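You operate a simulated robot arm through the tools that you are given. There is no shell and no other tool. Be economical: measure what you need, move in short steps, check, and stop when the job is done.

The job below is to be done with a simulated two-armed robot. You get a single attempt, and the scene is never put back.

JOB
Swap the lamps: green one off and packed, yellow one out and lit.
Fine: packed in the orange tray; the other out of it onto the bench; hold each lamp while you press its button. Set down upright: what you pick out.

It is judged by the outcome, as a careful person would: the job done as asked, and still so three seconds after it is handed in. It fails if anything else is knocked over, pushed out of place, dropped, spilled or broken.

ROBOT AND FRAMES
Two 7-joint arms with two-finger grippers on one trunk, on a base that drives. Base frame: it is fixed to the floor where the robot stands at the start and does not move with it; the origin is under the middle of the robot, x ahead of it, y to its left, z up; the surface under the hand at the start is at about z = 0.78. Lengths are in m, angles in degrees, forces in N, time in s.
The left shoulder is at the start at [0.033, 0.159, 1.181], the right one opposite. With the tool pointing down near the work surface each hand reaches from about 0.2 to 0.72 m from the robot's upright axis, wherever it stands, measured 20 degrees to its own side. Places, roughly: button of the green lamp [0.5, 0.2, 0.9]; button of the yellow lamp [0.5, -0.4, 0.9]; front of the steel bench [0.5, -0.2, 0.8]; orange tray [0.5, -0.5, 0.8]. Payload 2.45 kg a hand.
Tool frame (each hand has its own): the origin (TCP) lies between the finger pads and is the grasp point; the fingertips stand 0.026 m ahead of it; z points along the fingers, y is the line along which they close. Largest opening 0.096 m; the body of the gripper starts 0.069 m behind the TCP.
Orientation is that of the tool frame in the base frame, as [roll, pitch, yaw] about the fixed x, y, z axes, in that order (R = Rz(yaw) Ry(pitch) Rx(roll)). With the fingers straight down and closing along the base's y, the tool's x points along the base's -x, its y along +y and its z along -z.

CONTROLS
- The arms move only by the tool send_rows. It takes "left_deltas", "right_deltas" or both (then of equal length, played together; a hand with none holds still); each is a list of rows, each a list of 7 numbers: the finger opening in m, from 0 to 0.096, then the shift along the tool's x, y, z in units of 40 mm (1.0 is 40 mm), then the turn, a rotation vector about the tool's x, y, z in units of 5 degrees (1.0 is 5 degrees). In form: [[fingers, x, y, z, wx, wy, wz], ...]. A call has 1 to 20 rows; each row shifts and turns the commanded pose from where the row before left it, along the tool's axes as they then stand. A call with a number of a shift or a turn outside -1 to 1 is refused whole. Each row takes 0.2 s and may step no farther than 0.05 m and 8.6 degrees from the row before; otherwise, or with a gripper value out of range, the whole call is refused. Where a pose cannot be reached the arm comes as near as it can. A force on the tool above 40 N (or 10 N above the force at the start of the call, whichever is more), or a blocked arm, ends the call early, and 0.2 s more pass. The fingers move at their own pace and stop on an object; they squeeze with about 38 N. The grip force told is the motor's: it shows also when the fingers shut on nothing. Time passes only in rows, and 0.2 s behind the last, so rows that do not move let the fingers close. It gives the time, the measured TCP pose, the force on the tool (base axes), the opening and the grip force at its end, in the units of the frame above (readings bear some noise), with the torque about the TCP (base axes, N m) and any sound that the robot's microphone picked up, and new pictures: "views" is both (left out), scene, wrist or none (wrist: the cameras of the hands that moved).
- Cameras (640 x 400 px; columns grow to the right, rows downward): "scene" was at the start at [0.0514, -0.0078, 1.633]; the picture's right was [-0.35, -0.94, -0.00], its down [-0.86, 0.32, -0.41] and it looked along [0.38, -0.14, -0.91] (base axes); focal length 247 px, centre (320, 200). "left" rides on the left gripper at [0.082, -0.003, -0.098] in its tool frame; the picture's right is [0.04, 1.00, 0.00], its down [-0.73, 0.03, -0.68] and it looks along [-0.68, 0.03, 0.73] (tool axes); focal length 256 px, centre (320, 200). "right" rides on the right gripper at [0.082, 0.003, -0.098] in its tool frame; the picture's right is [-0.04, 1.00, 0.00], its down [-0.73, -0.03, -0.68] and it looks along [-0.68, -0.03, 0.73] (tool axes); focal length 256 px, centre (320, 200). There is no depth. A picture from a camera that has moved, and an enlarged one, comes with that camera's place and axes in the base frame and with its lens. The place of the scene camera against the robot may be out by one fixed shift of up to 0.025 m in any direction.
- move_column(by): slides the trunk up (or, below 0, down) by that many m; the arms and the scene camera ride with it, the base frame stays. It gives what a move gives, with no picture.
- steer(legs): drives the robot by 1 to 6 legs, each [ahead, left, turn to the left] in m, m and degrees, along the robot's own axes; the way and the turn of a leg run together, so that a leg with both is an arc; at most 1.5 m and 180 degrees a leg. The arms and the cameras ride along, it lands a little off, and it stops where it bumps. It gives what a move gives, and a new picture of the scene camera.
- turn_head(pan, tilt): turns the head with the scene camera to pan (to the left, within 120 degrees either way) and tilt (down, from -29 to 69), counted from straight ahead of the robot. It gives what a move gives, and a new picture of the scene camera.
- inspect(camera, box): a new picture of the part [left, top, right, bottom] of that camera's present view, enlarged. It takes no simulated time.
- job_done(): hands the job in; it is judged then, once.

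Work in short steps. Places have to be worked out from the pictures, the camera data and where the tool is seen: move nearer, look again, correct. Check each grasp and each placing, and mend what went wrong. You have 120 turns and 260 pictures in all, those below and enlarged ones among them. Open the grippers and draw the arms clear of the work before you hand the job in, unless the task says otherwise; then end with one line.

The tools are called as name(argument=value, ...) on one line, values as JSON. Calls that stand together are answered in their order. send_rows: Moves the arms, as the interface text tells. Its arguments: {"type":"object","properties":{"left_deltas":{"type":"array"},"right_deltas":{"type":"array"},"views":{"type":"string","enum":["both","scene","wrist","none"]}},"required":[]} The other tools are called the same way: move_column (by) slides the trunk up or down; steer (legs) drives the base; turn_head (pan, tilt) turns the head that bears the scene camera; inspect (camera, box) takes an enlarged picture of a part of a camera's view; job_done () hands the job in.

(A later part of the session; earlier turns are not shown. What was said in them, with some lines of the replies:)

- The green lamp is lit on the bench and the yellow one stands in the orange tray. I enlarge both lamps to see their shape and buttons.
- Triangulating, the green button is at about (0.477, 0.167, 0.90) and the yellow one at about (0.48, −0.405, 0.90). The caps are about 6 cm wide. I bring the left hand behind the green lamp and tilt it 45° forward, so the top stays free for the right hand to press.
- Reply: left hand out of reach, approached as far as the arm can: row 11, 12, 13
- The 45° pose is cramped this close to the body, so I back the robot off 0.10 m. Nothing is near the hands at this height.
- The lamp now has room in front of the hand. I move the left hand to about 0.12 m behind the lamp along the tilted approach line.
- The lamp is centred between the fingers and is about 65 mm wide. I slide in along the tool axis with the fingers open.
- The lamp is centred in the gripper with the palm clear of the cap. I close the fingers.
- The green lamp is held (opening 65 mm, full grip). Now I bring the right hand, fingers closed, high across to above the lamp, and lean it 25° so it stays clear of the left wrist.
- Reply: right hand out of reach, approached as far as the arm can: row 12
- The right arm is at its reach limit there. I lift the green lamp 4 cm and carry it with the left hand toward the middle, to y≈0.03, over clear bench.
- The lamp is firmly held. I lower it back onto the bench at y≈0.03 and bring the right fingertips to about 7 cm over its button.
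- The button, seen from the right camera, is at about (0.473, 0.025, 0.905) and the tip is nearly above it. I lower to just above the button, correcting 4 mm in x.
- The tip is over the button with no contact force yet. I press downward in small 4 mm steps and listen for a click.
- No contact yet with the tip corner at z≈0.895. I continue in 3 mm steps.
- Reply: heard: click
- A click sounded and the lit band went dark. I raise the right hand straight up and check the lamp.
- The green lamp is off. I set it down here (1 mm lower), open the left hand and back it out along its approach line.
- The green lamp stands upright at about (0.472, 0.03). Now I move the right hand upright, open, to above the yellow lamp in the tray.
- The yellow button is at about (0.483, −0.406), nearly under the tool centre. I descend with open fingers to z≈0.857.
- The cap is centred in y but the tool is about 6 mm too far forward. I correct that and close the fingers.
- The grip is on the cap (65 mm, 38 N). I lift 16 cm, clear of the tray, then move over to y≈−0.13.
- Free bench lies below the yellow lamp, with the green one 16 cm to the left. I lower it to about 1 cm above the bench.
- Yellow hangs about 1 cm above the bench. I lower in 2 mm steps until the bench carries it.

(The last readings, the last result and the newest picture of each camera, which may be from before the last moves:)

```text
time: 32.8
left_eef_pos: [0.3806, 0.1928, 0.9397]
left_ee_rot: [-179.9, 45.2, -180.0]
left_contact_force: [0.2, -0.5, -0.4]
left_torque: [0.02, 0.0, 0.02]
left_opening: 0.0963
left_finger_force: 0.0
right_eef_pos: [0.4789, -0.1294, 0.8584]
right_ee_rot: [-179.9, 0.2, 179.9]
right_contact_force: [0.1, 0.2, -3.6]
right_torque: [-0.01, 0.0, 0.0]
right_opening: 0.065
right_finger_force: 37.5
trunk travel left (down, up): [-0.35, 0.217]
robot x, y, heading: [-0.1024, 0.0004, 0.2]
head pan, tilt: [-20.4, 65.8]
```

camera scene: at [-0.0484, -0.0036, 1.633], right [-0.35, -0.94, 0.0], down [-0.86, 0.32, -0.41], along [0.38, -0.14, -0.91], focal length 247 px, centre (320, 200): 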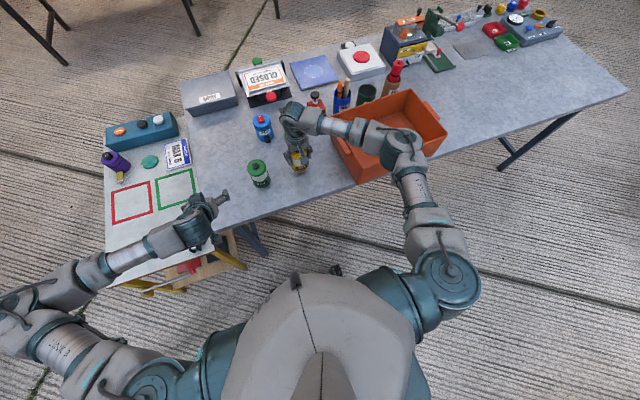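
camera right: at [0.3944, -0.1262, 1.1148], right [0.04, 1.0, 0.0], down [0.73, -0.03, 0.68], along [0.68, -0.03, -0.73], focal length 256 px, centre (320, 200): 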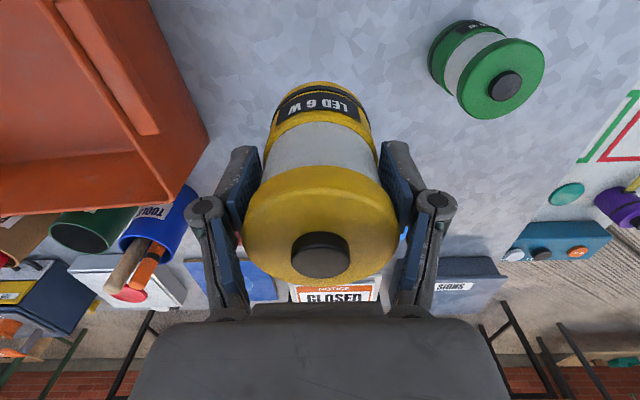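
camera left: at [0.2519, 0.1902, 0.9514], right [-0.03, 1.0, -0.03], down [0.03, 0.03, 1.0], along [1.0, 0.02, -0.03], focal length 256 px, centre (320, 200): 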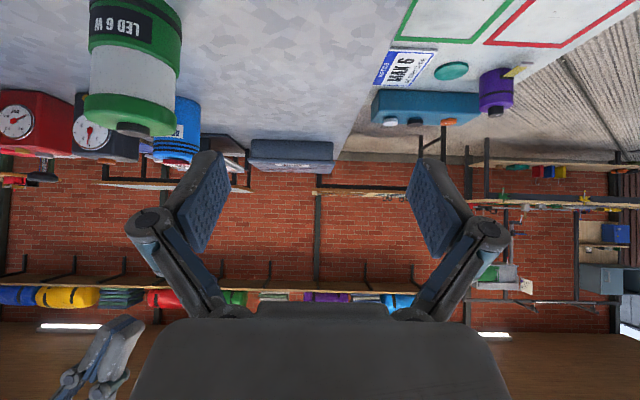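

Still hanging at the tray-floor height, so I go on in 1.5 mm steps.

send_rows(right_deltas=[[0.04, 0, 0, 0.04, 0, 0, 0], [0.04, 0, 0, 0.04, 0, 0, 0], [0.04, 0, 0, 0.04, 0, 0, 0], [0.04, 0, 0, 0, 0, 0, 0]], views="none")

```text
time: 33.8
left_eef_pos: [0.3788, 0.1928, 0.9409]
left_ee_rot: [-180.0, 45.2, 179.9]
left_contact_force: [-0.2, -0.1, 0.3]
left_torque: [-0.02, 0.01, -0.01]
left_opening: 0.0957
left_finger_force: 0.0
right_eef_pos: [0.4796, -0.1293, 0.8535]
right_ee_rot: [-179.8, 0.2, 179.9]
right_contact_force: [0.3, 1.0, -3.1]
right_torque: [-0.04, 0.03, 0.02]
right_opening: 0.0654
right_finger_force: 37.9
trunk travel left (down, up): [-0.35, 0.217]
robot x, y, heading: [-0.1021, -0.0009, -0.0]
head pan, tilt: [-20.4, 65.8]
```

send_rows(right_deltas=[[0.04, 0, 0, 0.03, 0, 0, 0], [0.04, 0, 0, 0.03, 0, 0, 0], [0.04, 0, 0, 0, 0, 0, 0]], views="wrist")

```text
time: 34.6
left_eef_pos: [0.3786, 0.193, 0.9402]
left_ee_rot: [-179.8, 45.2, -180.0]
left_contact_force: [-0.3, 0.4, 0.6]
left_torque: [-0.02, -0.03, 0.01]
left_opening: 0.0962
left_finger_force: 0.1
right_eef_pos: [0.4788, -0.1302, 0.8509]
right_ee_rot: [-180.0, 0.2, 179.9]
right_contact_force: [-0.3, -0.2, -3.8]
right_torque: [-0.01, 0.02, -0.02]
right_opening: 0.0655
right_finger_force: 38.0
trunk travel left (down, up): [-0.35, 0.217]
robot x, y, heading: [-0.0998, -0.005, 0.2]
head pan, tilt: [-20.4, 65.8]
camera right: at [0.3972, -0.1277, 0.9484], right [0.04, 1.0, 0.0], down [0.73, -0.03, 0.68], along [0.68, -0.03, -0.73], focal length 256 px, centre (320, 200)
```

right: 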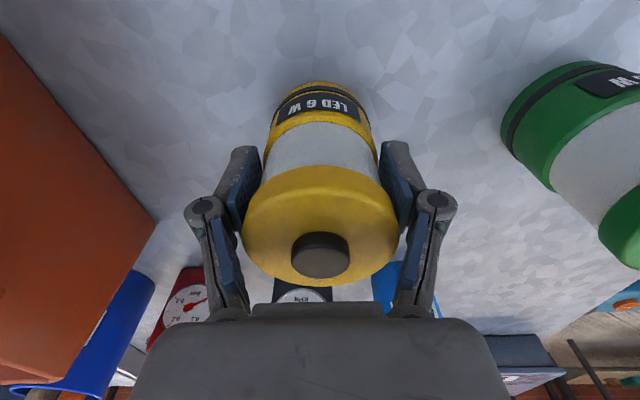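

The reading still shows the lamp's full weight. I continue down in 1.2 mm steps.

send_rows(right_deltas=[[0.04, 0, 0, 0.03, 0, 0, 0], [0.04, 0, 0, 0.03, 0, 0, 0], [0.04, 0, 0, 0.03, 0, 0, 0], [0.04, 0, 0, 0, 0, 0, 0]], views="none")

```text
time: 35.6
left_eef_pos: [0.3785, 0.1918, 0.9417]
left_ee_rot: [180.0, 45.3, -179.9]
left_contact_force: [0.1, -0.8, 0.2]
left_torque: [0.02, -0.03, -0.03]
left_opening: 0.0961
left_finger_force: 0.0
right_eef_pos: [0.4794, -0.131, 0.8507]
right_ee_rot: [-180.0, 0.4, 179.9]
right_contact_force: [-1.1, -3.5, 15.5]
right_torque: [-0.13, 0.53, 0.07]
right_opening: 0.0652
right_finger_force: 38.0
trunk travel left (down, up): [-0.35, 0.217]
robot x, y, heading: [-0.1033, 0.0015, -0.3]
head pan, tilt: [-20.4, 65.8]
```

Contact, with the bench now carrying the lamp (+15 N). I ease up 2.5 mm, open and lift the hand straight off, then check.

send_rows(right_deltas=[[0.04, 0, 0, -0.065, 0, 0, 0], [0.065, 0, 0, 0, 0, 0, 0], [0.075, 0, 0, 0, 0, 0, 0], [0.096, 0, 0, 0, 0, 0, 0], [0.096, 0, 0, 0, 0, 0, 0], [0.096, 0, 0, -0.5, 0, 0, 0], [0.096, 0, 0, -0.9, 0, 0, 0], [0.096, 0, 0, -0.9, 0, 0, 0], [0.096, 0, 0, -0.9, 0, 0, 0], [0.096, 0, 0, -0.9, 0, 0, 0], [0.096, 0, 0, -0.9, 0, 0, 0]])

```text
time: 38.0
left_eef_pos: [0.379, 0.1918, 0.94]
left_ee_rot: [-179.8, 45.3, -180.0]
left_contact_force: [0.1, -0.2, 0.4]
left_torque: [-0.03, 0.02, -0.01]
left_opening: 0.0961
left_finger_force: 0.1
right_eef_pos: [0.4793, -0.1312, 1.0531]
right_ee_rot: [-179.9, 0.3, -180.0]
right_contact_force: [-1.0, -0.2, -0.4]
right_torque: [-0.02, -0.02, -0.01]
right_opening: 0.0958
right_finger_force: 0.1
trunk travel left (down, up): [-0.35, 0.217]
robot x, y, heading: [-0.0999, 0.0002, 0.1]
head pan, tilt: [-20.4, 65.8]
camera scene: at [-0.0501, -0.0031, 1.6331], right [-0.35, -0.94, 0.0], down [-0.86, 0.32, -0.41], along [0.38, -0.14, -0.91], focal length 247 px, centre (320, 200)
camera right: at [0.3967, -0.127, 1.1501], right [0.04, 1.0, 0.0], down [0.73, -0.03, 0.68], along [0.68, -0.03, -0.73], focal length 256 px, centre (320, 200)
```

scene: 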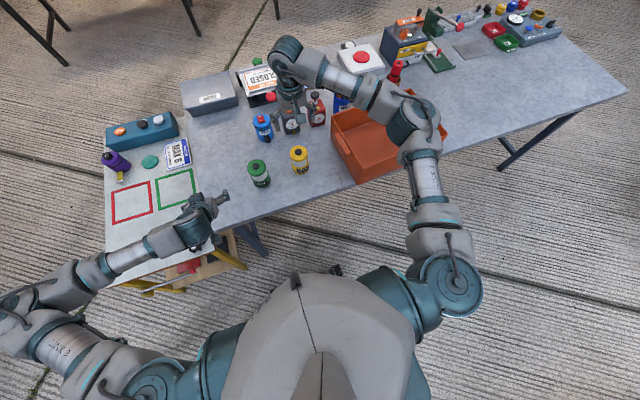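
right: 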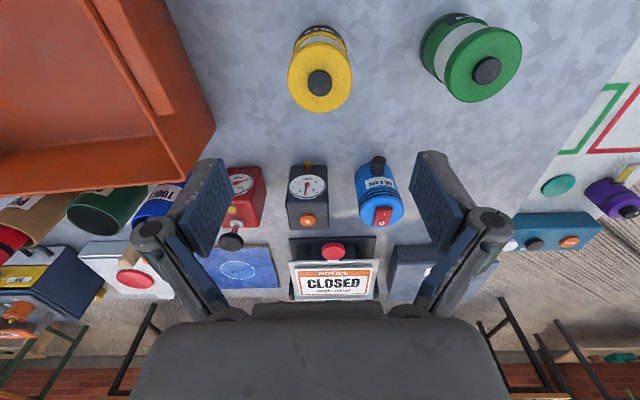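

Both lamps stand upright. Green is at about (0.476, 0.027); I move the right hand over it and descend around it.

send_rows(right_deltas=[[0.096, 0.03, 0.99, 0, 0, 0, 0], [0.096, 0.03, 0.99, 0, 0, 0, 0], [0.096, 0.03, 0.99, 0, 0, 0, 0], [0.096, 0.03, 0.99, 0, 0, 0, 0], [0.096, 0, 0, 0.9, 0, 0, 0], [0.096, 0, 0, 0.9, 0, 0, 0], [0.096, 0, 0, 0, 0, 0, 0]], views="wrist")

```text
time: 39.6
left_eef_pos: [0.3792, 0.1922, 0.9401]
left_ee_rot: [-179.9, 45.2, -179.9]
left_contact_force: [0.3, -0.3, -0.8]
left_torque: [0.0, 0.01, 0.02]
left_opening: 0.0956
left_finger_force: 0.0
right_eef_pos: [0.4743, 0.0288, 0.9779]
right_ee_rot: [-179.8, 0.3, 179.9]
right_contact_force: [0.4, 0.1, 0.8]
right_torque: [-0.01, 0.0, -0.04]
right_opening: 0.0959
right_finger_force: 0.0
trunk travel left (down, up): [-0.35, 0.217]
robot x, y, heading: [-0.1035, 0.0006, 0.3]
head pan, tilt: [-20.4, 65.8]
camera right: at [0.3917, 0.031, 1.0745], right [0.04, 1.0, 0.0], down [0.73, -0.03, 0.68], along [0.68, -0.03, -0.73], focal length 256 px, centre (320, 200)
```

right: 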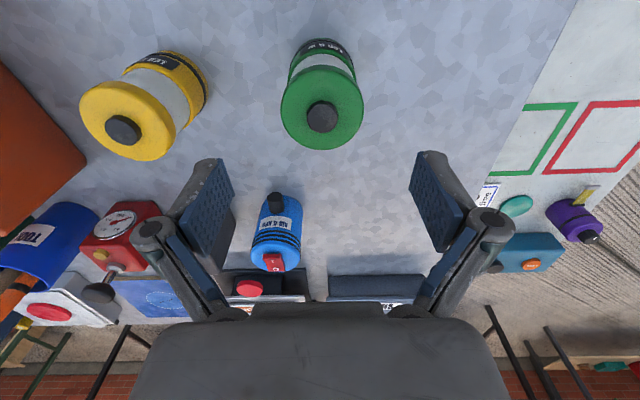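

Centred. I descend the rest of the way and close on the green lamp.

send_rows(right_deltas=[[0.096, -0.05, 0, 0.95, 0, 0, 0], [0.096, 0, 0, 0.95, 0, 0, 0], [0.096, 0, 0, 0.95, 0, 0, 0], [0.096, 0, 0, 0.15, 0, 0, 0], [0.096, 0, 0, 0, 0, 0, 0], [0.08, 0, 0, 0, 0, 0, 0], [0.06, 0, 0, 0, 0, 0, 0], [0.04, 0, 0, 0, 0, 0, 0], [0.04, 0, 0, 0, 0, 0, 0], [0.04, 0, 0, 0, 0, 0, 0]], views="wrist")

```text
time: 41.8
left_eef_pos: [0.379, 0.1927, 0.9407]
left_ee_rot: [-179.9, 45.2, 180.0]
left_contact_force: [0.4, -0.6, 0.2]
left_torque: [-0.02, -0.03, 0.01]
left_opening: 0.0959
left_finger_force: 0.1
right_eef_pos: [0.4754, 0.028, 0.8577]
right_ee_rot: [-179.9, 0.3, 179.9]
right_contact_force: [0.3, 0.4, 0.9]
right_torque: [0.05, -0.03, 0.01]
right_opening: 0.0649
right_finger_force: 37.8
trunk travel left (down, up): [-0.35, 0.217]
robot x, y, heading: [-0.1032, -0.0029, -0.1]
head pan, tilt: [-20.4, 65.8]
camera right: at [0.393, 0.031, 0.955], right [0.04, 1.0, 0.0], down [0.73, -0.03, 0.68], along [0.68, -0.03, -0.73], focal length 256 px, centre (320, 200)
```

right: 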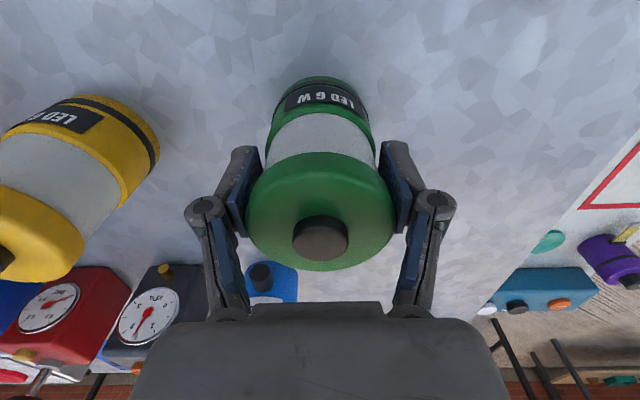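

Held. I lift the green lamp 18 cm, carry it over the yellow one (5 cm+ clearance) and above the tray.

send_rows(right_deltas=[[0.04, 0, 0, -0.4, 0, 0, 0], [0.04, 0, 0, -0.9, 0, 0, 0], [0.04, 0, 0, -0.9, 0, 0, 0], [0.04, 0, 0, -0.9, 0, 0, 0], [0.04, 0, 0, -0.9, 0, 0, 0], [0.04, 0, 0, -0.5, 0, 0, 0], [0.04, 0, -0.5, 0, 0, 0, 0], [0.04, 0, -0.95, 0, 0, 0, 0], [0.04, 0, -0.95, 0, 0, 0, 0], [0.04, 0, -0.95, 0, 0, 0, 0], [0.04, 0, -0.95, 0, 0, 0, 0], [0.04, 0, -0.95, 0, 0, 0, 0], [0.04, 0, -0.95, 0, 0, 0, 0], [0.04, 0, -0.95, 0, 0, 0, 0], [0.04, 0, -0.95, 0, 0, 0, 0], [0.04, 0, -0.95, 0, 0, 0, 0], [0.04, 0, -0.95, 0, 0, 0, 0], [0.04, 0, -0.95, 0, 0, 0, 0], [0.04, 0, -0.2, 0, 0, 0, 0], [0.04, 0, 0, 0, 0, 0, 0]])

```text
time: 46.0
left_eef_pos: [0.3789, 0.192, 0.9412]
left_ee_rot: [-179.9, 45.3, 179.8]
left_contact_force: [0.4, -0.4, 0.0]
left_torque: [-0.01, -0.01, 0.0]
left_opening: 0.0959
left_finger_force: 0.0
right_eef_pos: [0.4755, -0.4213, 1.0392]
right_ee_rot: [180.0, 0.2, 179.9]
right_contact_force: [-0.2, -0.8, -4.3]
right_torque: [0.0, 0.02, 0.0]
right_opening: 0.0645
right_finger_force: 38.8
trunk travel left (down, up): [-0.35, 0.217]
robot x, y, heading: [-0.1063, -0.002, -0.4]
head pan, tilt: [-20.4, 65.8]
camera scene: at [-0.0489, -0.0066, 1.6329], right [-0.35, -0.94, 0.0], down [-0.86, 0.32, -0.41], along [0.38, -0.14, -0.91], focal length 247 px, centre (320, 200)
camera right: at [0.3924, -0.4183, 1.1361], right [0.04, 1.0, 0.0], down [0.73, -0.03, 0.68], along [0.68, -0.03, -0.73], focal length 256 px, centre (320, 200)
```

scene: 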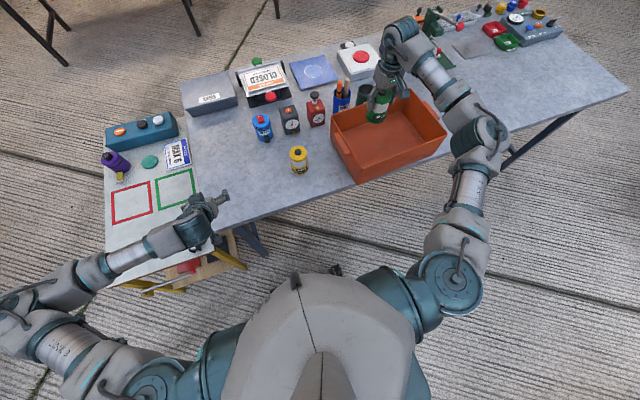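
right: 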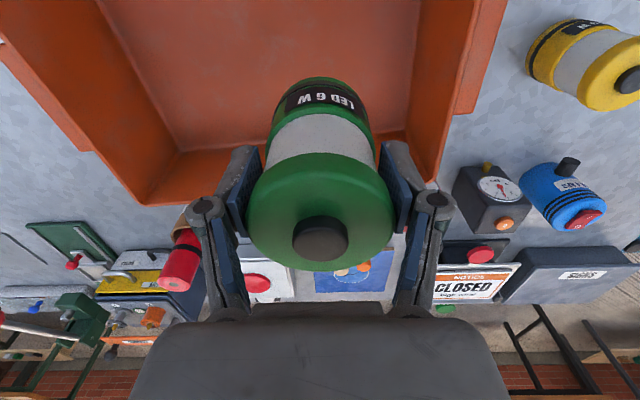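

The green lamp is above the tray floor, clear of the walls. I lower it to just over the floor.

send_rows(right_deltas=[[0.04, 0, 0, 0.95, 0, 0, 0], [0.04, 0, 0, 0.95, 0, 0, 0], [0.04, 0, 0, 0.95, 0, 0, 0], [0.04, 0, 0, 0.7, 0, 0, 0], [0.04, 0, 0, 0.4, 0, 0, 0], [0.04, 0, 0, 0.08, 0, 0, 0], [0.04, 0, 0, 0, 0, 0, 0]], views="wrist")

send_rows(right_deltas=[[0.04, 0, 0, 0.04, 0, 0, 0], [0.04, 0, 0, 0.04, 0, 0, 0], [0.04, 0, 0, 0, 0, 0, 0]], views="none")

```text
time: 47.6
left_eef_pos: [0.3794, 0.1911, 0.941]
left_ee_rot: [-179.9, 45.2, 179.9]
left_contact_force: [-0.5, -0.4, -0.2]
left_torque: [0.02, 0.02, -0.02]
left_opening: 0.0961
left_finger_force: 0.1
right_eef_pos: [0.4763, -0.4199, 0.878]
right_ee_rot: [180.0, 0.2, 179.9]
right_contact_force: [-0.1, -0.2, -3.9]
right_torque: [0.02, 0.03, -0.03]
right_opening: 0.0649
right_finger_force: 37.2
trunk travel left (down, up): [-0.35, 0.217]
robot x, y, heading: [-0.1036, 0.0019, 0.1]
head pan, tilt: [-20.4, 65.8]
camera right: at [0.3936, -0.4177, 0.9747], right [0.04, 1.0, 0.0], down [0.73, -0.03, 0.68], along [0.68, -0.03, -0.73], focal length 256 px, centre (320, 200)
```

right: 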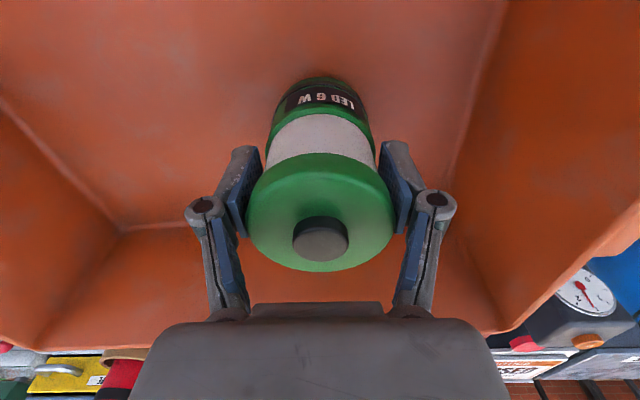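

```text
time: 48.4
left_eef_pos: [0.3786, 0.1916, 0.94]
left_ee_rot: [180.0, 45.2, 179.8]
left_contact_force: [-0.8, 0.2, 0.3]
left_torque: [0.01, -0.02, -0.03]
left_opening: 0.0959
left_finger_force: 0.1
right_eef_pos: [0.4767, -0.4203, 0.8731]
right_ee_rot: [-179.9, 0.2, 179.9]
right_contact_force: [0.5, -0.3, -3.3]
right_torque: [-0.03, 0.01, -0.02]
right_opening: 0.0647
right_finger_force: 37.7
trunk travel left (down, up): [-0.35, 0.217]
robot x, y, heading: [-0.0995, 0.0023, 0.3]
head pan, tilt: [-20.4, 65.8]
```

Still hanging; I step down by 1.2 mm at a time toward the expected 0.866.

send_rows(right_deltas=[[0.04, 0, 0, 0.04, 0, 0, 0], [0.04, 0, 0, 0.03, 0, 0, 0], [0.04, 0, 0, 0.03, 0, 0, 0], [0.04, 0, 0, 0.03, 0, 0, 0], [0.04, 0, 0, 0, 0, 0, 0]], views="none")

```text
time: 49.6
left_eef_pos: [0.3794, 0.1902, 0.9398]
left_ee_rot: [179.9, 45.1, 179.9]
left_contact_force: [0.0, 0.0, 0.4]
left_torque: [0.02, 0.0, 0.04]
left_opening: 0.0961
left_finger_force: 0.0
right_eef_pos: [0.4752, -0.4212, 0.869]
right_ee_rot: [180.0, 0.2, 179.9]
right_contact_force: [-0.1, 0.3, -3.2]
right_torque: [0.03, 0.01, 0.01]
right_opening: 0.0647
right_finger_force: 37.9
trunk travel left (down, up): [-0.35, 0.217]
robot x, y, heading: [-0.1023, -0.0015, 0.1]
head pan, tilt: [-20.4, 65.8]
```

send_rows(right_deltas=[[0.04, 0, 0, 0.03, 0, 0, 0], [0.04, 0, 0, 0.03, 0, 0, 0], [0.04, 0, 0, 0.03, 0, 0, 0], [0.04, 0, 0, 0, 0, 0, 0]], views="none")

```text
time: 50.6
left_eef_pos: [0.38, 0.191, 0.9417]
left_ee_rot: [-180.0, 45.2, 179.8]
left_contact_force: [0.9, -0.3, 1.2]
left_torque: [-0.02, -0.03, -0.01]
left_opening: 0.0961
left_finger_force: 0.1
right_eef_pos: [0.4757, -0.4199, 0.8659]
right_ee_rot: [179.9, 0.3, 179.9]
right_contact_force: [0.3, -3.9, 4.2]
right_torque: [-0.37, 0.14, 0.02]
right_opening: 0.0647
right_finger_force: 38.0
trunk travel left (down, up): [-0.35, 0.217]
robot x, y, heading: [-0.0986, 0.0013, -0.3]
head pan, tilt: [-20.4, 65.8]
```

The tray floor now carries the lamp. I open and lift the right hand straight up.

send_rows(right_deltas=[[0.065, 0, 0, 0, 0, 0, 0], [0.075, 0, 0, 0, 0, 0, 0], [0.096, 0, 0, 0, 0, 0, 0], [0.096, 0, 0, 0, 0, 0, 0], [0.096, 0, 0, -0.5, 0, 0, 0], [0.096, 0, 0, -0.9, 0, 0, 0], [0.096, 0, 0, -0.9, 0, 0, 0], [0.096, 0, 0, -0.9, 0, 0, 0], [0.096, 0, 0, -0.9, 0, 0, 0], [0.096, 0, 0, -0.9, 0, 0, 0]])

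```text
time: 52.8
left_eef_pos: [0.3781, 0.1916, 0.942]
left_ee_rot: [-180.0, 45.2, 180.0]
left_contact_force: [-0.3, -0.4, 0.2]
left_torque: [-0.02, 0.01, 0.02]
left_opening: 0.096
left_finger_force: 0.0
right_eef_pos: [0.4773, -0.4186, 1.0684]
right_ee_rot: [-180.0, 0.3, 179.8]
right_contact_force: [-0.5, -0.7, -0.3]
right_torque: [0.01, 0.02, -0.01]
right_opening: 0.0959
right_finger_force: 0.1
trunk travel left (down, up): [-0.35, 0.217]
robot x, y, heading: [-0.1025, -0.0023, -0.0]
head pan, tilt: [-20.4, 65.8]
camera scene: at [-0.05, -0.005, 1.6331], right [-0.35, -0.94, 0.0], down [-0.86, 0.32, -0.41], along [0.38, -0.14, -0.91], focal length 247 px, centre (320, 200)
camera right: at [0.3954, -0.4167, 1.1646], right [0.04, 1.0, 0.0], down [0.73, -0.03, 0.68], along [0.68, -0.03, -0.73], focal length 256 px, centre (320, 200)
```

scene: 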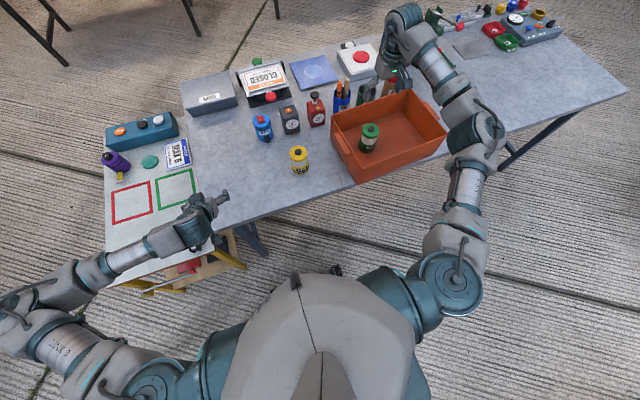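
right: 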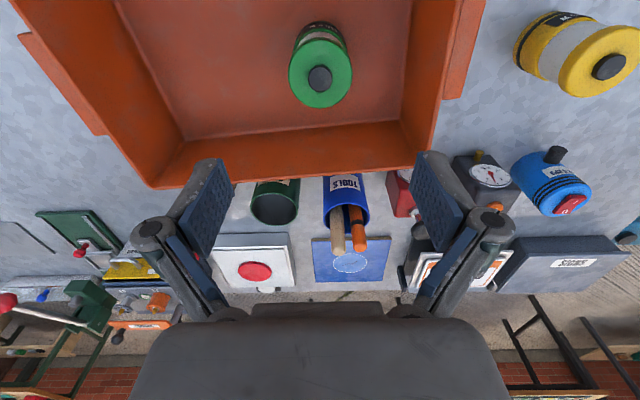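

Green stands in the tray, off. Now I bring the tilted left hand across to behind the yellow lamp, at y≈−0.13.

send_rows(left_deltas=[[0.096, 0, -1, 0, 0, 0, 0], [0.096, 0, -1, 0, 0, 0, 0], [0.096, 0, -1, 0, 0, 0, 0], [0.096, 0, -1, 0, 0, 0, 0], [0.096, 0, -1, 0, 0, 0, 0], [0.096, 0, -1, 0, 0, 0, 0], [0.096, 0, -1, 0, 0, 0, 0], [0.096, 0, -1, 0, 0, 0, 0], [0.096, 0, 0, 0, 0, 0, 0]])

```text
time: 54.8
left_eef_pos: [0.383, -0.1301, 0.9411]
left_ee_rot: [180.0, 45.2, 179.9]
left_contact_force: [-0.2, -0.1, 0.0]
left_torque: [0.02, 0.0, -0.01]
left_opening: 0.096
left_finger_force: 0.0
right_eef_pos: [0.4781, -0.4206, 1.0666]
right_ee_rot: [180.0, 0.2, 179.9]
right_contact_force: [0.1, 0.4, 0.1]
right_torque: [-0.04, -0.02, -0.03]
right_opening: 0.0962
right_finger_force: 0.1
trunk travel left (down, up): [-0.35, 0.217]
robot x, y, heading: [-0.0985, -0.0007, 0.1]
head pan, tilt: [-20.4, 65.8]
camera scene: at [-0.0487, -0.0114, 1.6329], right [-0.35, -0.94, 0.0], down [-0.86, 0.32, -0.41], along [0.38, -0.14, -0.91], focal length 247 px, centre (320, 200)
camera left: at [0.2551, -0.1342, 0.953], right [-0.03, 1.0, -0.03], down [0.04, 0.03, 1.0], along [1.0, 0.03, -0.04], focal length 256 px, centre (320, 200)
```

scene: 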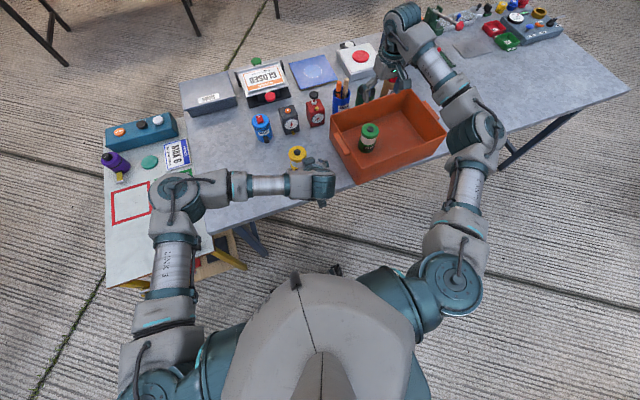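
left: 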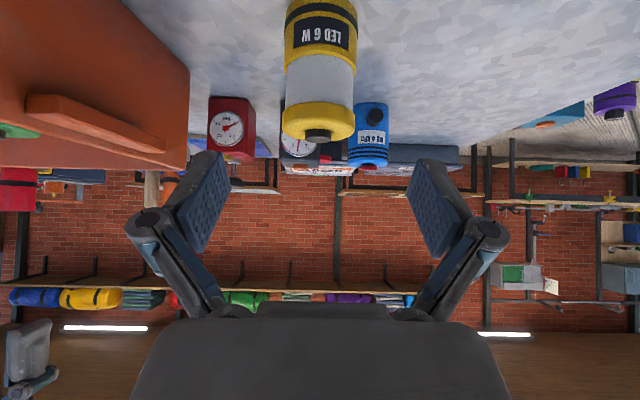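

Yellow is centred ahead of the left hand. I slide in 0.128 m along the tool axis and look before closing.

send_rows(left_deltas=[[0.096, 0, 0, 0.8, 0, 0, 0], [0.096, 0, 0, 0.8, 0, 0, 0], [0.096, 0, 0, 0.8, 0, 0, 0], [0.096, 0, 0, 0.8, 0, 0, 0], [0.096, 0, 0, 0, 0, 0, 0]], views="wrist")

```text
time: 56.0
left_eef_pos: [0.472, -0.1311, 0.8518]
left_ee_rot: [-179.9, 45.3, 179.9]
left_contact_force: [0.2, 0.4, -0.4]
left_torque: [-0.05, 0.0, 0.0]
left_opening: 0.096
left_finger_force: 0.0
right_eef_pos: [0.4787, -0.4204, 1.0666]
right_ee_rot: [-180.0, 0.2, 180.0]
right_contact_force: [-0.2, -0.1, 1.1]
right_torque: [0.01, 0.04, 0.03]
right_opening: 0.0961
right_finger_force: 0.0
trunk travel left (down, up): [-0.35, 0.217]
robot x, y, heading: [-0.1018, -0.0018, 0.3]
head pan, tilt: [-20.4, 65.8]
camera left: at [0.3463, -0.1352, 0.8624], right [-0.03, 1.0, -0.03], down [0.03, 0.03, 1.0], along [1.0, 0.03, -0.04], focal length 256 px, centre (320, 200)
```

left: 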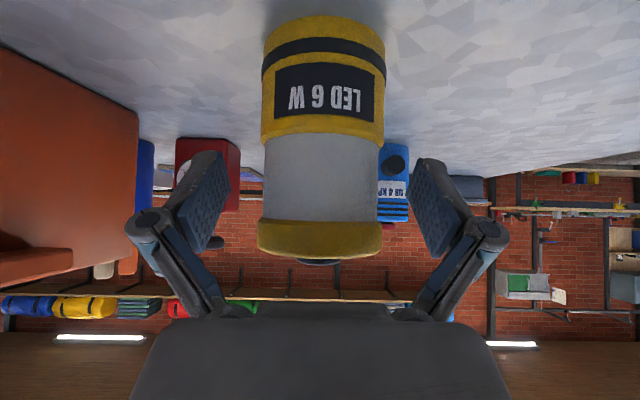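

Good alignment. I close the left hand on the yellow lamp, then bring the closed, leaned right hand above its button.

send_rows(left_deltas=[[0.08, 0, 0, 0, 0, 0, 0], [0.06, 0, 0, 0, 0, 0, 0], [0.04, 0, 0, 0, 0, 0, 0], [0.04, 0, 0, 0, 0, 0, 0], [0.04, 0, 0, 0, 0, 0, 0], [0.04, 0, 0, 0, 0, 0, 0], [0.04, 0, 0, 0, 0, 0, 0], [0.04, 0, 0, 0, 0, 0, 0], [0.04, 0, 0, 0, 0, 0, 0], [0.04, 0, 0, 0, 0, 0, 0], [0.04, 0, 0, 0, 0, 0, 0], [0.04, 0, 0, 0, 0, 0, 0], [0.04, 0, 0, 0, 0, 0, 0], [0.04, 0, 0, 0, 0, 0, 0], [0.04, 0, 0, 0, 0, 0, 0], [0.04, 0, 0, 0, 0, 0, 0]], right_deltas=[[0.0, 0, 0, 0, 0, 0, 0], [0.0, 0, 0, 0, 0, 0, 0], [0.0, 0, 0.9, 0, 0, 0, 0], [0.0, 0, 0.9, 0, 0, 0, 0], [0.0, 0, 0.9, 0, 0, 0, 0], [0.0, 0, 0.9, 0, 0, 0, 0], [0.0, 0, 0.9, 0, 0, 0, 0], [0.0, 0, 0.9, 0, 0, 0, 0], [0.0, 0, 0.9, 0, 0, 0, 0], [0.0, 0, 0.9, 0, 0, 0, 0], [0.0, 0, 0, 0, -1, 0, 0], [0.0, 0, 0, 0, -1, 0, 0], [0.0, 0, 0, 0, -1, 0, 0], [0.0, 0, 0, 0, -1, 0, 0], [0.0, 0, 0, 0, -1, 0, 0], [0.0, 0, 0, 0, 0, 0, 0]])

```text
time: 59.4
left_eef_pos: [0.4736, -0.1326, 0.8523]
left_ee_rot: [180.0, 45.3, 179.9]
left_contact_force: [0.1, -0.6, 0.0]
left_torque: [0.01, -0.06, -0.04]
left_opening: 0.0654
left_finger_force: 37.9
right_eef_pos: [0.4755, -0.132, 1.0651]
right_ee_rot: [154.9, 0.3, 179.9]
right_contact_force: [0.0, 0.7, 0.3]
right_torque: [-0.03, -0.03, 0.0]
right_opening: 0.0
right_finger_force: 28.1
trunk travel left (down, up): [-0.35, 0.217]
robot x, y, heading: [-0.1017, -0.0025, -0.2]
head pan, tilt: [-20.4, 65.8]
camera scene: at [-0.0484, -0.0089, 1.6329], right [-0.35, -0.94, 0.0], down [-0.86, 0.32, -0.41], along [0.38, -0.14, -0.91], focal length 247 px, centre (320, 200)
camera right: at [0.3933, -0.1707, 1.1545], right [0.04, 0.9, 0.42], down [0.73, -0.32, 0.61], along [0.68, 0.29, -0.67], focal length 256 px, centre (320, 200)
camera left: at [0.3461, -0.1357, 0.8624], right [-0.03, 1.0, -0.03], down [0.03, 0.03, 1.0], along [1.0, 0.03, -0.04], focal length 256 px, centre (320, 200)
```

scene: 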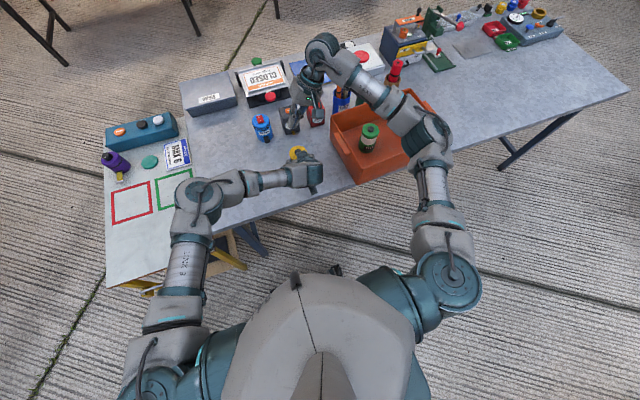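
right: 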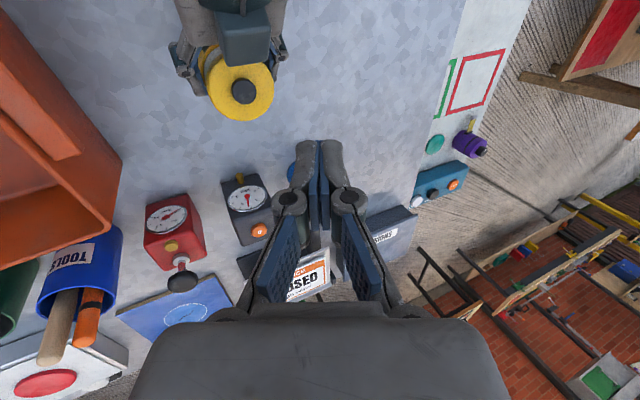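
left: 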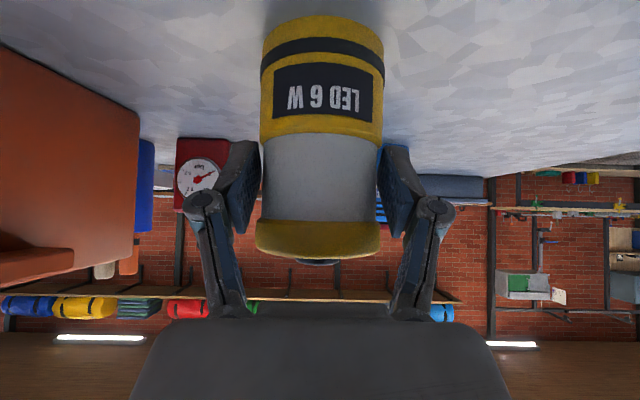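

The yellow button is at about (0.481, −0.132). I lower the fingertips to about 1 cm above it, with a 5 mm forward correction.

send_rows(right_deltas=[[0, -0.03, -0.365, 0.765, 0, 0, 0], [0, -0.03, -0.365, 0.765, 0, 0, 0], [0, -0.03, -0.365, 0.765, 0, 0, 0], [0, -0.03, -0.365, 0.765, 0, 0, 0], [0, 0, 0, 0, 0, 0, 0]], views="wrist")

```text
time: 60.6
left_eef_pos: [0.4736, -0.1314, 0.8531]
left_ee_rot: [179.9, 45.1, 179.8]
left_contact_force: [0.2, 0.7, 0.5]
left_torque: [0.0, 0.03, -0.04]
left_opening: 0.0653
left_finger_force: 37.6
right_eef_pos: [0.48, -0.1328, 0.9285]
right_ee_rot: [155.1, 0.2, 180.0]
right_contact_force: [0.0, 0.3, -0.4]
right_torque: [-0.02, 0.04, 0.03]
right_opening: 0.0
right_finger_force: 28.4
trunk travel left (down, up): [-0.35, 0.217]
robot x, y, heading: [-0.1039, 0.0007, 0.1]
head pan, tilt: [-20.4, 65.8]
camera right: at [0.3981, -0.172, 1.0176], right [0.04, 0.91, 0.42], down [0.73, -0.31, 0.61], along [0.68, 0.29, -0.67], focal length 256 px, centre (320, 200)
```

right: 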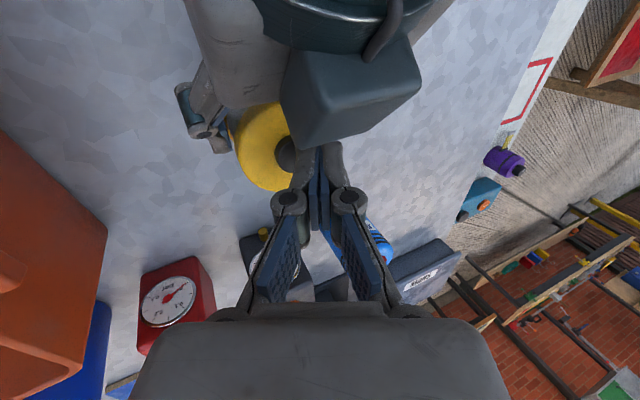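

Same view as with the green lamp before contact. I press down in 3 mm steps.

send_rows(right_deltas=[[0, 0, -0.032, 0.068, 0, 0, 0], [0, 0, -0.032, 0.068, 0, 0, 0], [0, 0, -0.032, 0.068, 0, 0, 0], [0, 0, -0.032, 0.068, 0, 0, 0]], views="wrist")

```text
time: 61.6
left_eef_pos: [0.4735, -0.1317, 0.8522]
left_ee_rot: [-179.9, 45.2, 180.0]
left_contact_force: [0.4, 1.1, 0.2]
left_torque: [-0.01, -0.02, 0.02]
left_opening: 0.0654
left_finger_force: 37.8
right_eef_pos: [0.4813, -0.1318, 0.917]
right_ee_rot: [154.9, 0.2, 179.9]
right_contact_force: [-0.2, -0.1, 0.5]
right_torque: [-0.02, 0.01, -0.05]
right_opening: 0.0
right_finger_force: 28.4
trunk travel left (down, up): [-0.35, 0.217]
robot x, y, heading: [-0.1025, 0.0012, -0.0]
head pan, tilt: [-20.4, 65.8]
camera right: at [0.3985, -0.1719, 1.0069], right [0.04, 0.91, 0.42], down [0.73, -0.31, 0.61], along [0.68, 0.29, -0.67], focal length 256 px, centre (320, 200)
```

right: 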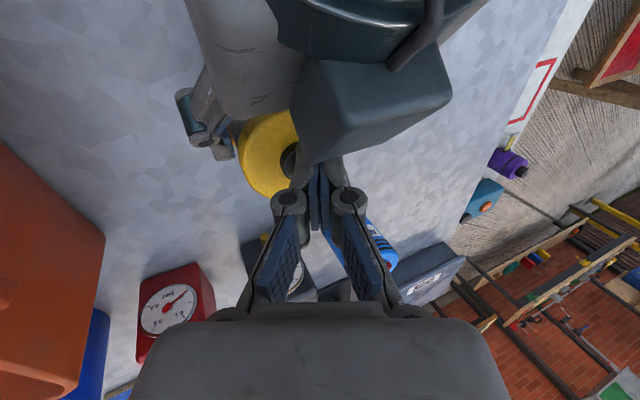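

No contact yet; I go a little further in 1.5–2 mm steps, and stop as soon as it clicks.

send_rows(right_deltas=[[0, 0, -0.021, 0.045, 0, 0, 0], [0, 0, -0.021, 0.045, 0, 0, 0]], views="wrist")

```text
time: 62.2
left_eef_pos: [0.4729, -0.1316, 0.8521]
left_ee_rot: [-180.0, 45.2, 179.9]
left_contact_force: [1.8, 1.5, -0.6]
left_torque: [0.06, -0.04, 0.0]
left_opening: 0.0653
left_finger_force: 37.7
right_eef_pos: [0.4799, -0.1329, 0.9129]
right_ee_rot: [155.0, 0.3, 179.9]
right_contact_force: [-0.5, -0.4, 2.5]
right_torque: [0.05, 0.01, -0.01]
right_opening: 0.0001
right_finger_force: 28.1
trunk travel left (down, up): [-0.35, 0.217]
robot x, y, heading: [-0.1022, 0.0005, -0.0]
head pan, tilt: [-20.4, 65.8]
heard: click
camera right: at [0.3982, -0.1722, 1.0027], right [0.04, 0.91, 0.42], down [0.73, -0.31, 0.61], along [0.68, 0.29, -0.67], focal length 256 px, centre (320, 200)
```

right: 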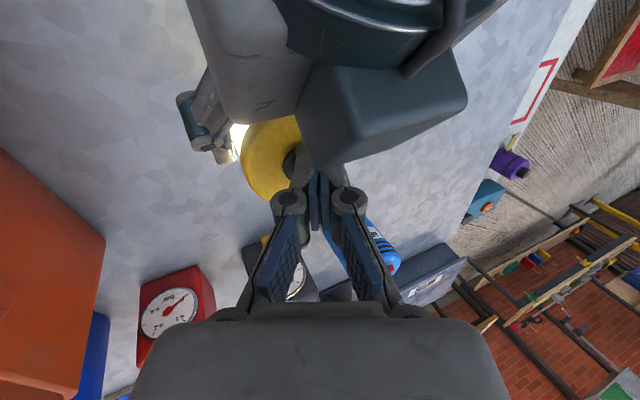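

A click, and the yellow lamp is lit. I raise the right hand straight up first, still holding the lamp.

send_rows(right_deltas=[[0, 0, 0.42, -0.9, 0, 0, 0], [0, 0, 0.42, -0.9, 0, 0, 0], [0, 0, 0.42, -0.9, 0, 0, 0], [0, 0, 0.42, -0.9, 0, 0, 0], [0, 0, -0.9, -0.42, 0, 0, 0], [0, 0, -0.9, -0.42, 0, 0, 0], [0, 0, -0.9, -0.42, 0, 0, 0]], views="scene")

inspect(camera="left", box=[160, 0, 480, 280])

```text
time: 63.8
left_eef_pos: [0.4731, -0.1334, 0.8511]
left_ee_rot: [-180.0, 45.2, 179.9]
left_contact_force: [0.6, -0.3, 0.9]
left_torque: [-0.15, -0.01, 0.05]
left_opening: 0.0651
left_finger_force: 38.0
right_eef_pos: [0.4806, -0.2542, 1.0727]
right_ee_rot: [154.9, 0.3, -179.8]
right_contact_force: [-0.1, -0.5, 0.7]
right_torque: [-0.02, 0.01, -0.03]
right_opening: 0.0
right_finger_force: 28.5
trunk travel left (down, up): [-0.35, 0.217]
robot x, y, heading: [-0.0992, 0.0025, -0.1]
head pan, tilt: [-20.4, 65.8]
camera scene: at [-0.0489, -0.0115, 1.6329], right [-0.35, -0.94, 0.0], down [-0.86, 0.32, -0.41], along [0.38, -0.14, -0.91], focal length 247 px, centre (320, 200)
```

scene: 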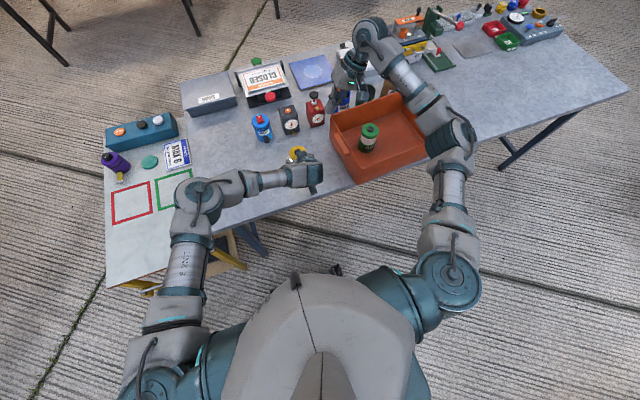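

```text
1.43 times, centred on (320, 140) of left
camera zoom: at [0.3462, -0.1366, 0.8624], right [-0.03, 1.0, -0.03], down [0.03, 0.03, 1.0], along [1.0, 0.03, -0.04], focal length 366 px, centre (320, 286)
```

zoom: 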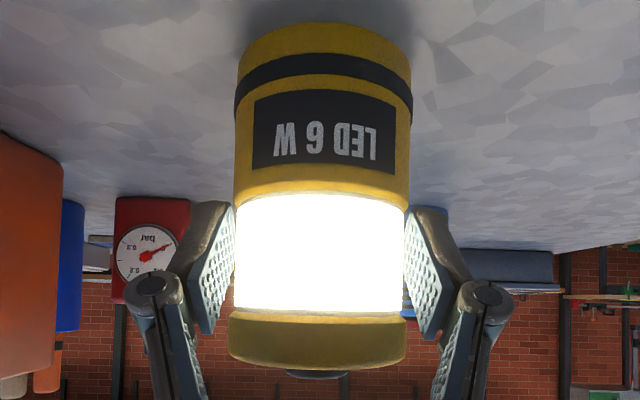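

The yellow lamp is lit and standing on the bench. I open the left hand, back it out along its axis and withdraw it to the left.

send_rows(left_deltas=[[0.065, 0, 0, 0, 0, 0, 0], [0.075, 0, 0, 0, 0, 0, 0], [0.096, 0, 0, 0, 0, 0, 0], [0.096, 0, 0, 0, 0, 0, 0], [0.096, 0, 0, -0.5, 0, 0, 0], [0.096, 0, 0, -1, 0, 0, 0], [0.096, 0, 0, -1, 0, 0, 0], [0.096, 0, 0, -0.8, 0, 0, 0], [0.096, 0, 1, 0, 0, 0, 0], [0.096, 0, 1, 0, 0, 0, 0], [0.096, 0, 1, 0, 0, 0, 0], [0.096, 0, 1, 0, 0, 0, 0], [0.096, 0, 1, 0, 0, 0, 0], [0.096, 0, 1, 0, 0, 0, 0], [0.096, 0, 1, 0, 0, 0, 0]], right_deltas=[[0, 0, 0, 0, 0, 0, 0], [0, 0, 0, 0, 0, 0, 0], [0, 0, 0, 0, 0, 0, 0], [0, 0, 0, 0, 0, 0, 0], [0, 0, 0, 0, 0, 0, 0], [0, 0, 0, 0, 1, 0, 0], [0, 0, 0, 0, 1, 0, 0], [0, 0, 0, 0, 1, 0, 0], [0, 0, 0, 0, 1, 0, 0], [0, 0, 0, 0, 1, 0, 0], [0.05, 0, 0, -0.6, 0, 0, 0], [0.096, 0, 0, -0.6, 0, 0, 0], [0.096, 0.8, -0.6, 0, 0, 0, 0], [0.096, 0.8, -0.6, 0, 0, 0, 0], [0.096, 0.8, -0.6, 0, 0, 0, 0]])

inspect(camera="scene", box=[200, 80, 480, 255])

```text
time: 67.0
left_eef_pos: [0.3767, 0.152, 0.9466]
left_ee_rot: [-179.9, 45.3, 179.9]
left_contact_force: [-0.5, -0.7, 0.3]
left_torque: [0.0, -0.03, -0.01]
left_opening: 0.0959
left_finger_force: 0.1
right_eef_pos: [0.381, -0.3242, 1.1186]
right_ee_rot: [-180.0, 0.3, 180.0]
right_contact_force: [-0.1, -0.4, 0.6]
right_torque: [0.0, -0.01, 0.01]
right_opening: 0.0961
right_finger_force: 0.1
trunk travel left (down, up): [-0.35, 0.217]
robot x, y, heading: [-0.0996, -0.0004, 0.2]
head pan, tilt: [-20.4, 65.8]
camera scene: at [-0.0526, -0.0053, 1.6332], right [-0.35, -0.94, 0.0], down [-0.86, 0.32, -0.41], along [0.38, -0.14, -0.91], focal length 247 px, centre (320, 200)
camera right: at [0.2979, -0.3217, 1.2172], right [0.04, 1.0, 0.0], down [0.73, -0.03, 0.68], along [0.68, -0.03, -0.73], focal length 256 px, centre (320, 200)
camera left: at [0.2508, 0.148, 0.9571], right [-0.03, 1.0, -0.03], down [0.03, 0.03, 1.0], along [1.0, 0.03, -0.03], focal length 256 px, centre (320, 200)
```

scene: 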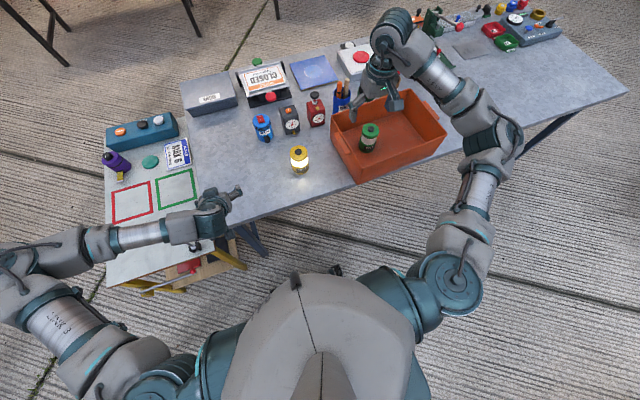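
right: 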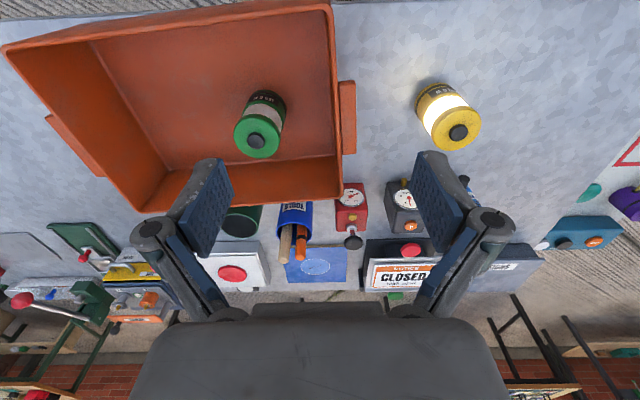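
left: 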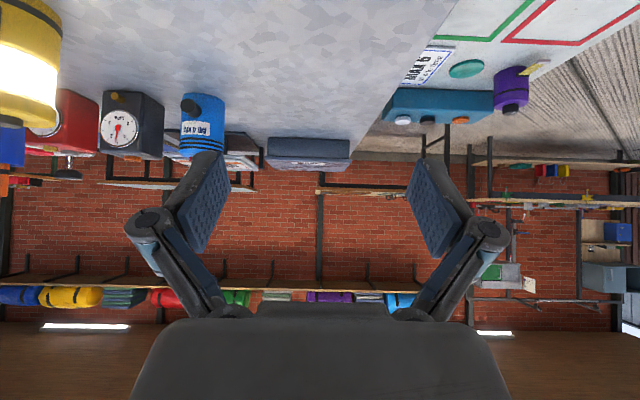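

```text
2.29 times, centred on (340, 168) of scene
camera zoom: at [-0.0526, -0.0053, 1.6332], right [-0.35, -0.94, 0.0], down [-0.86, 0.32, -0.41], along [0.38, -0.14, -0.91], focal length 565 px, centre (274, 274)
```

zoom: 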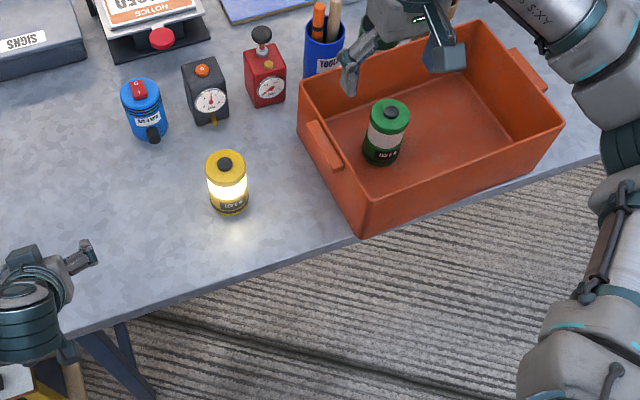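

The yellow lamp stands lit on the bench and the green one stands dark in the tray. Nothing else has moved, and both hands are open and clear, so I hand the job in.

job_done()

```text
The job is handed in.
```

The swap is done and handed in: the green lamp is off and upright in the orange tray, and the yellow lamp is lit and upright on the bench.
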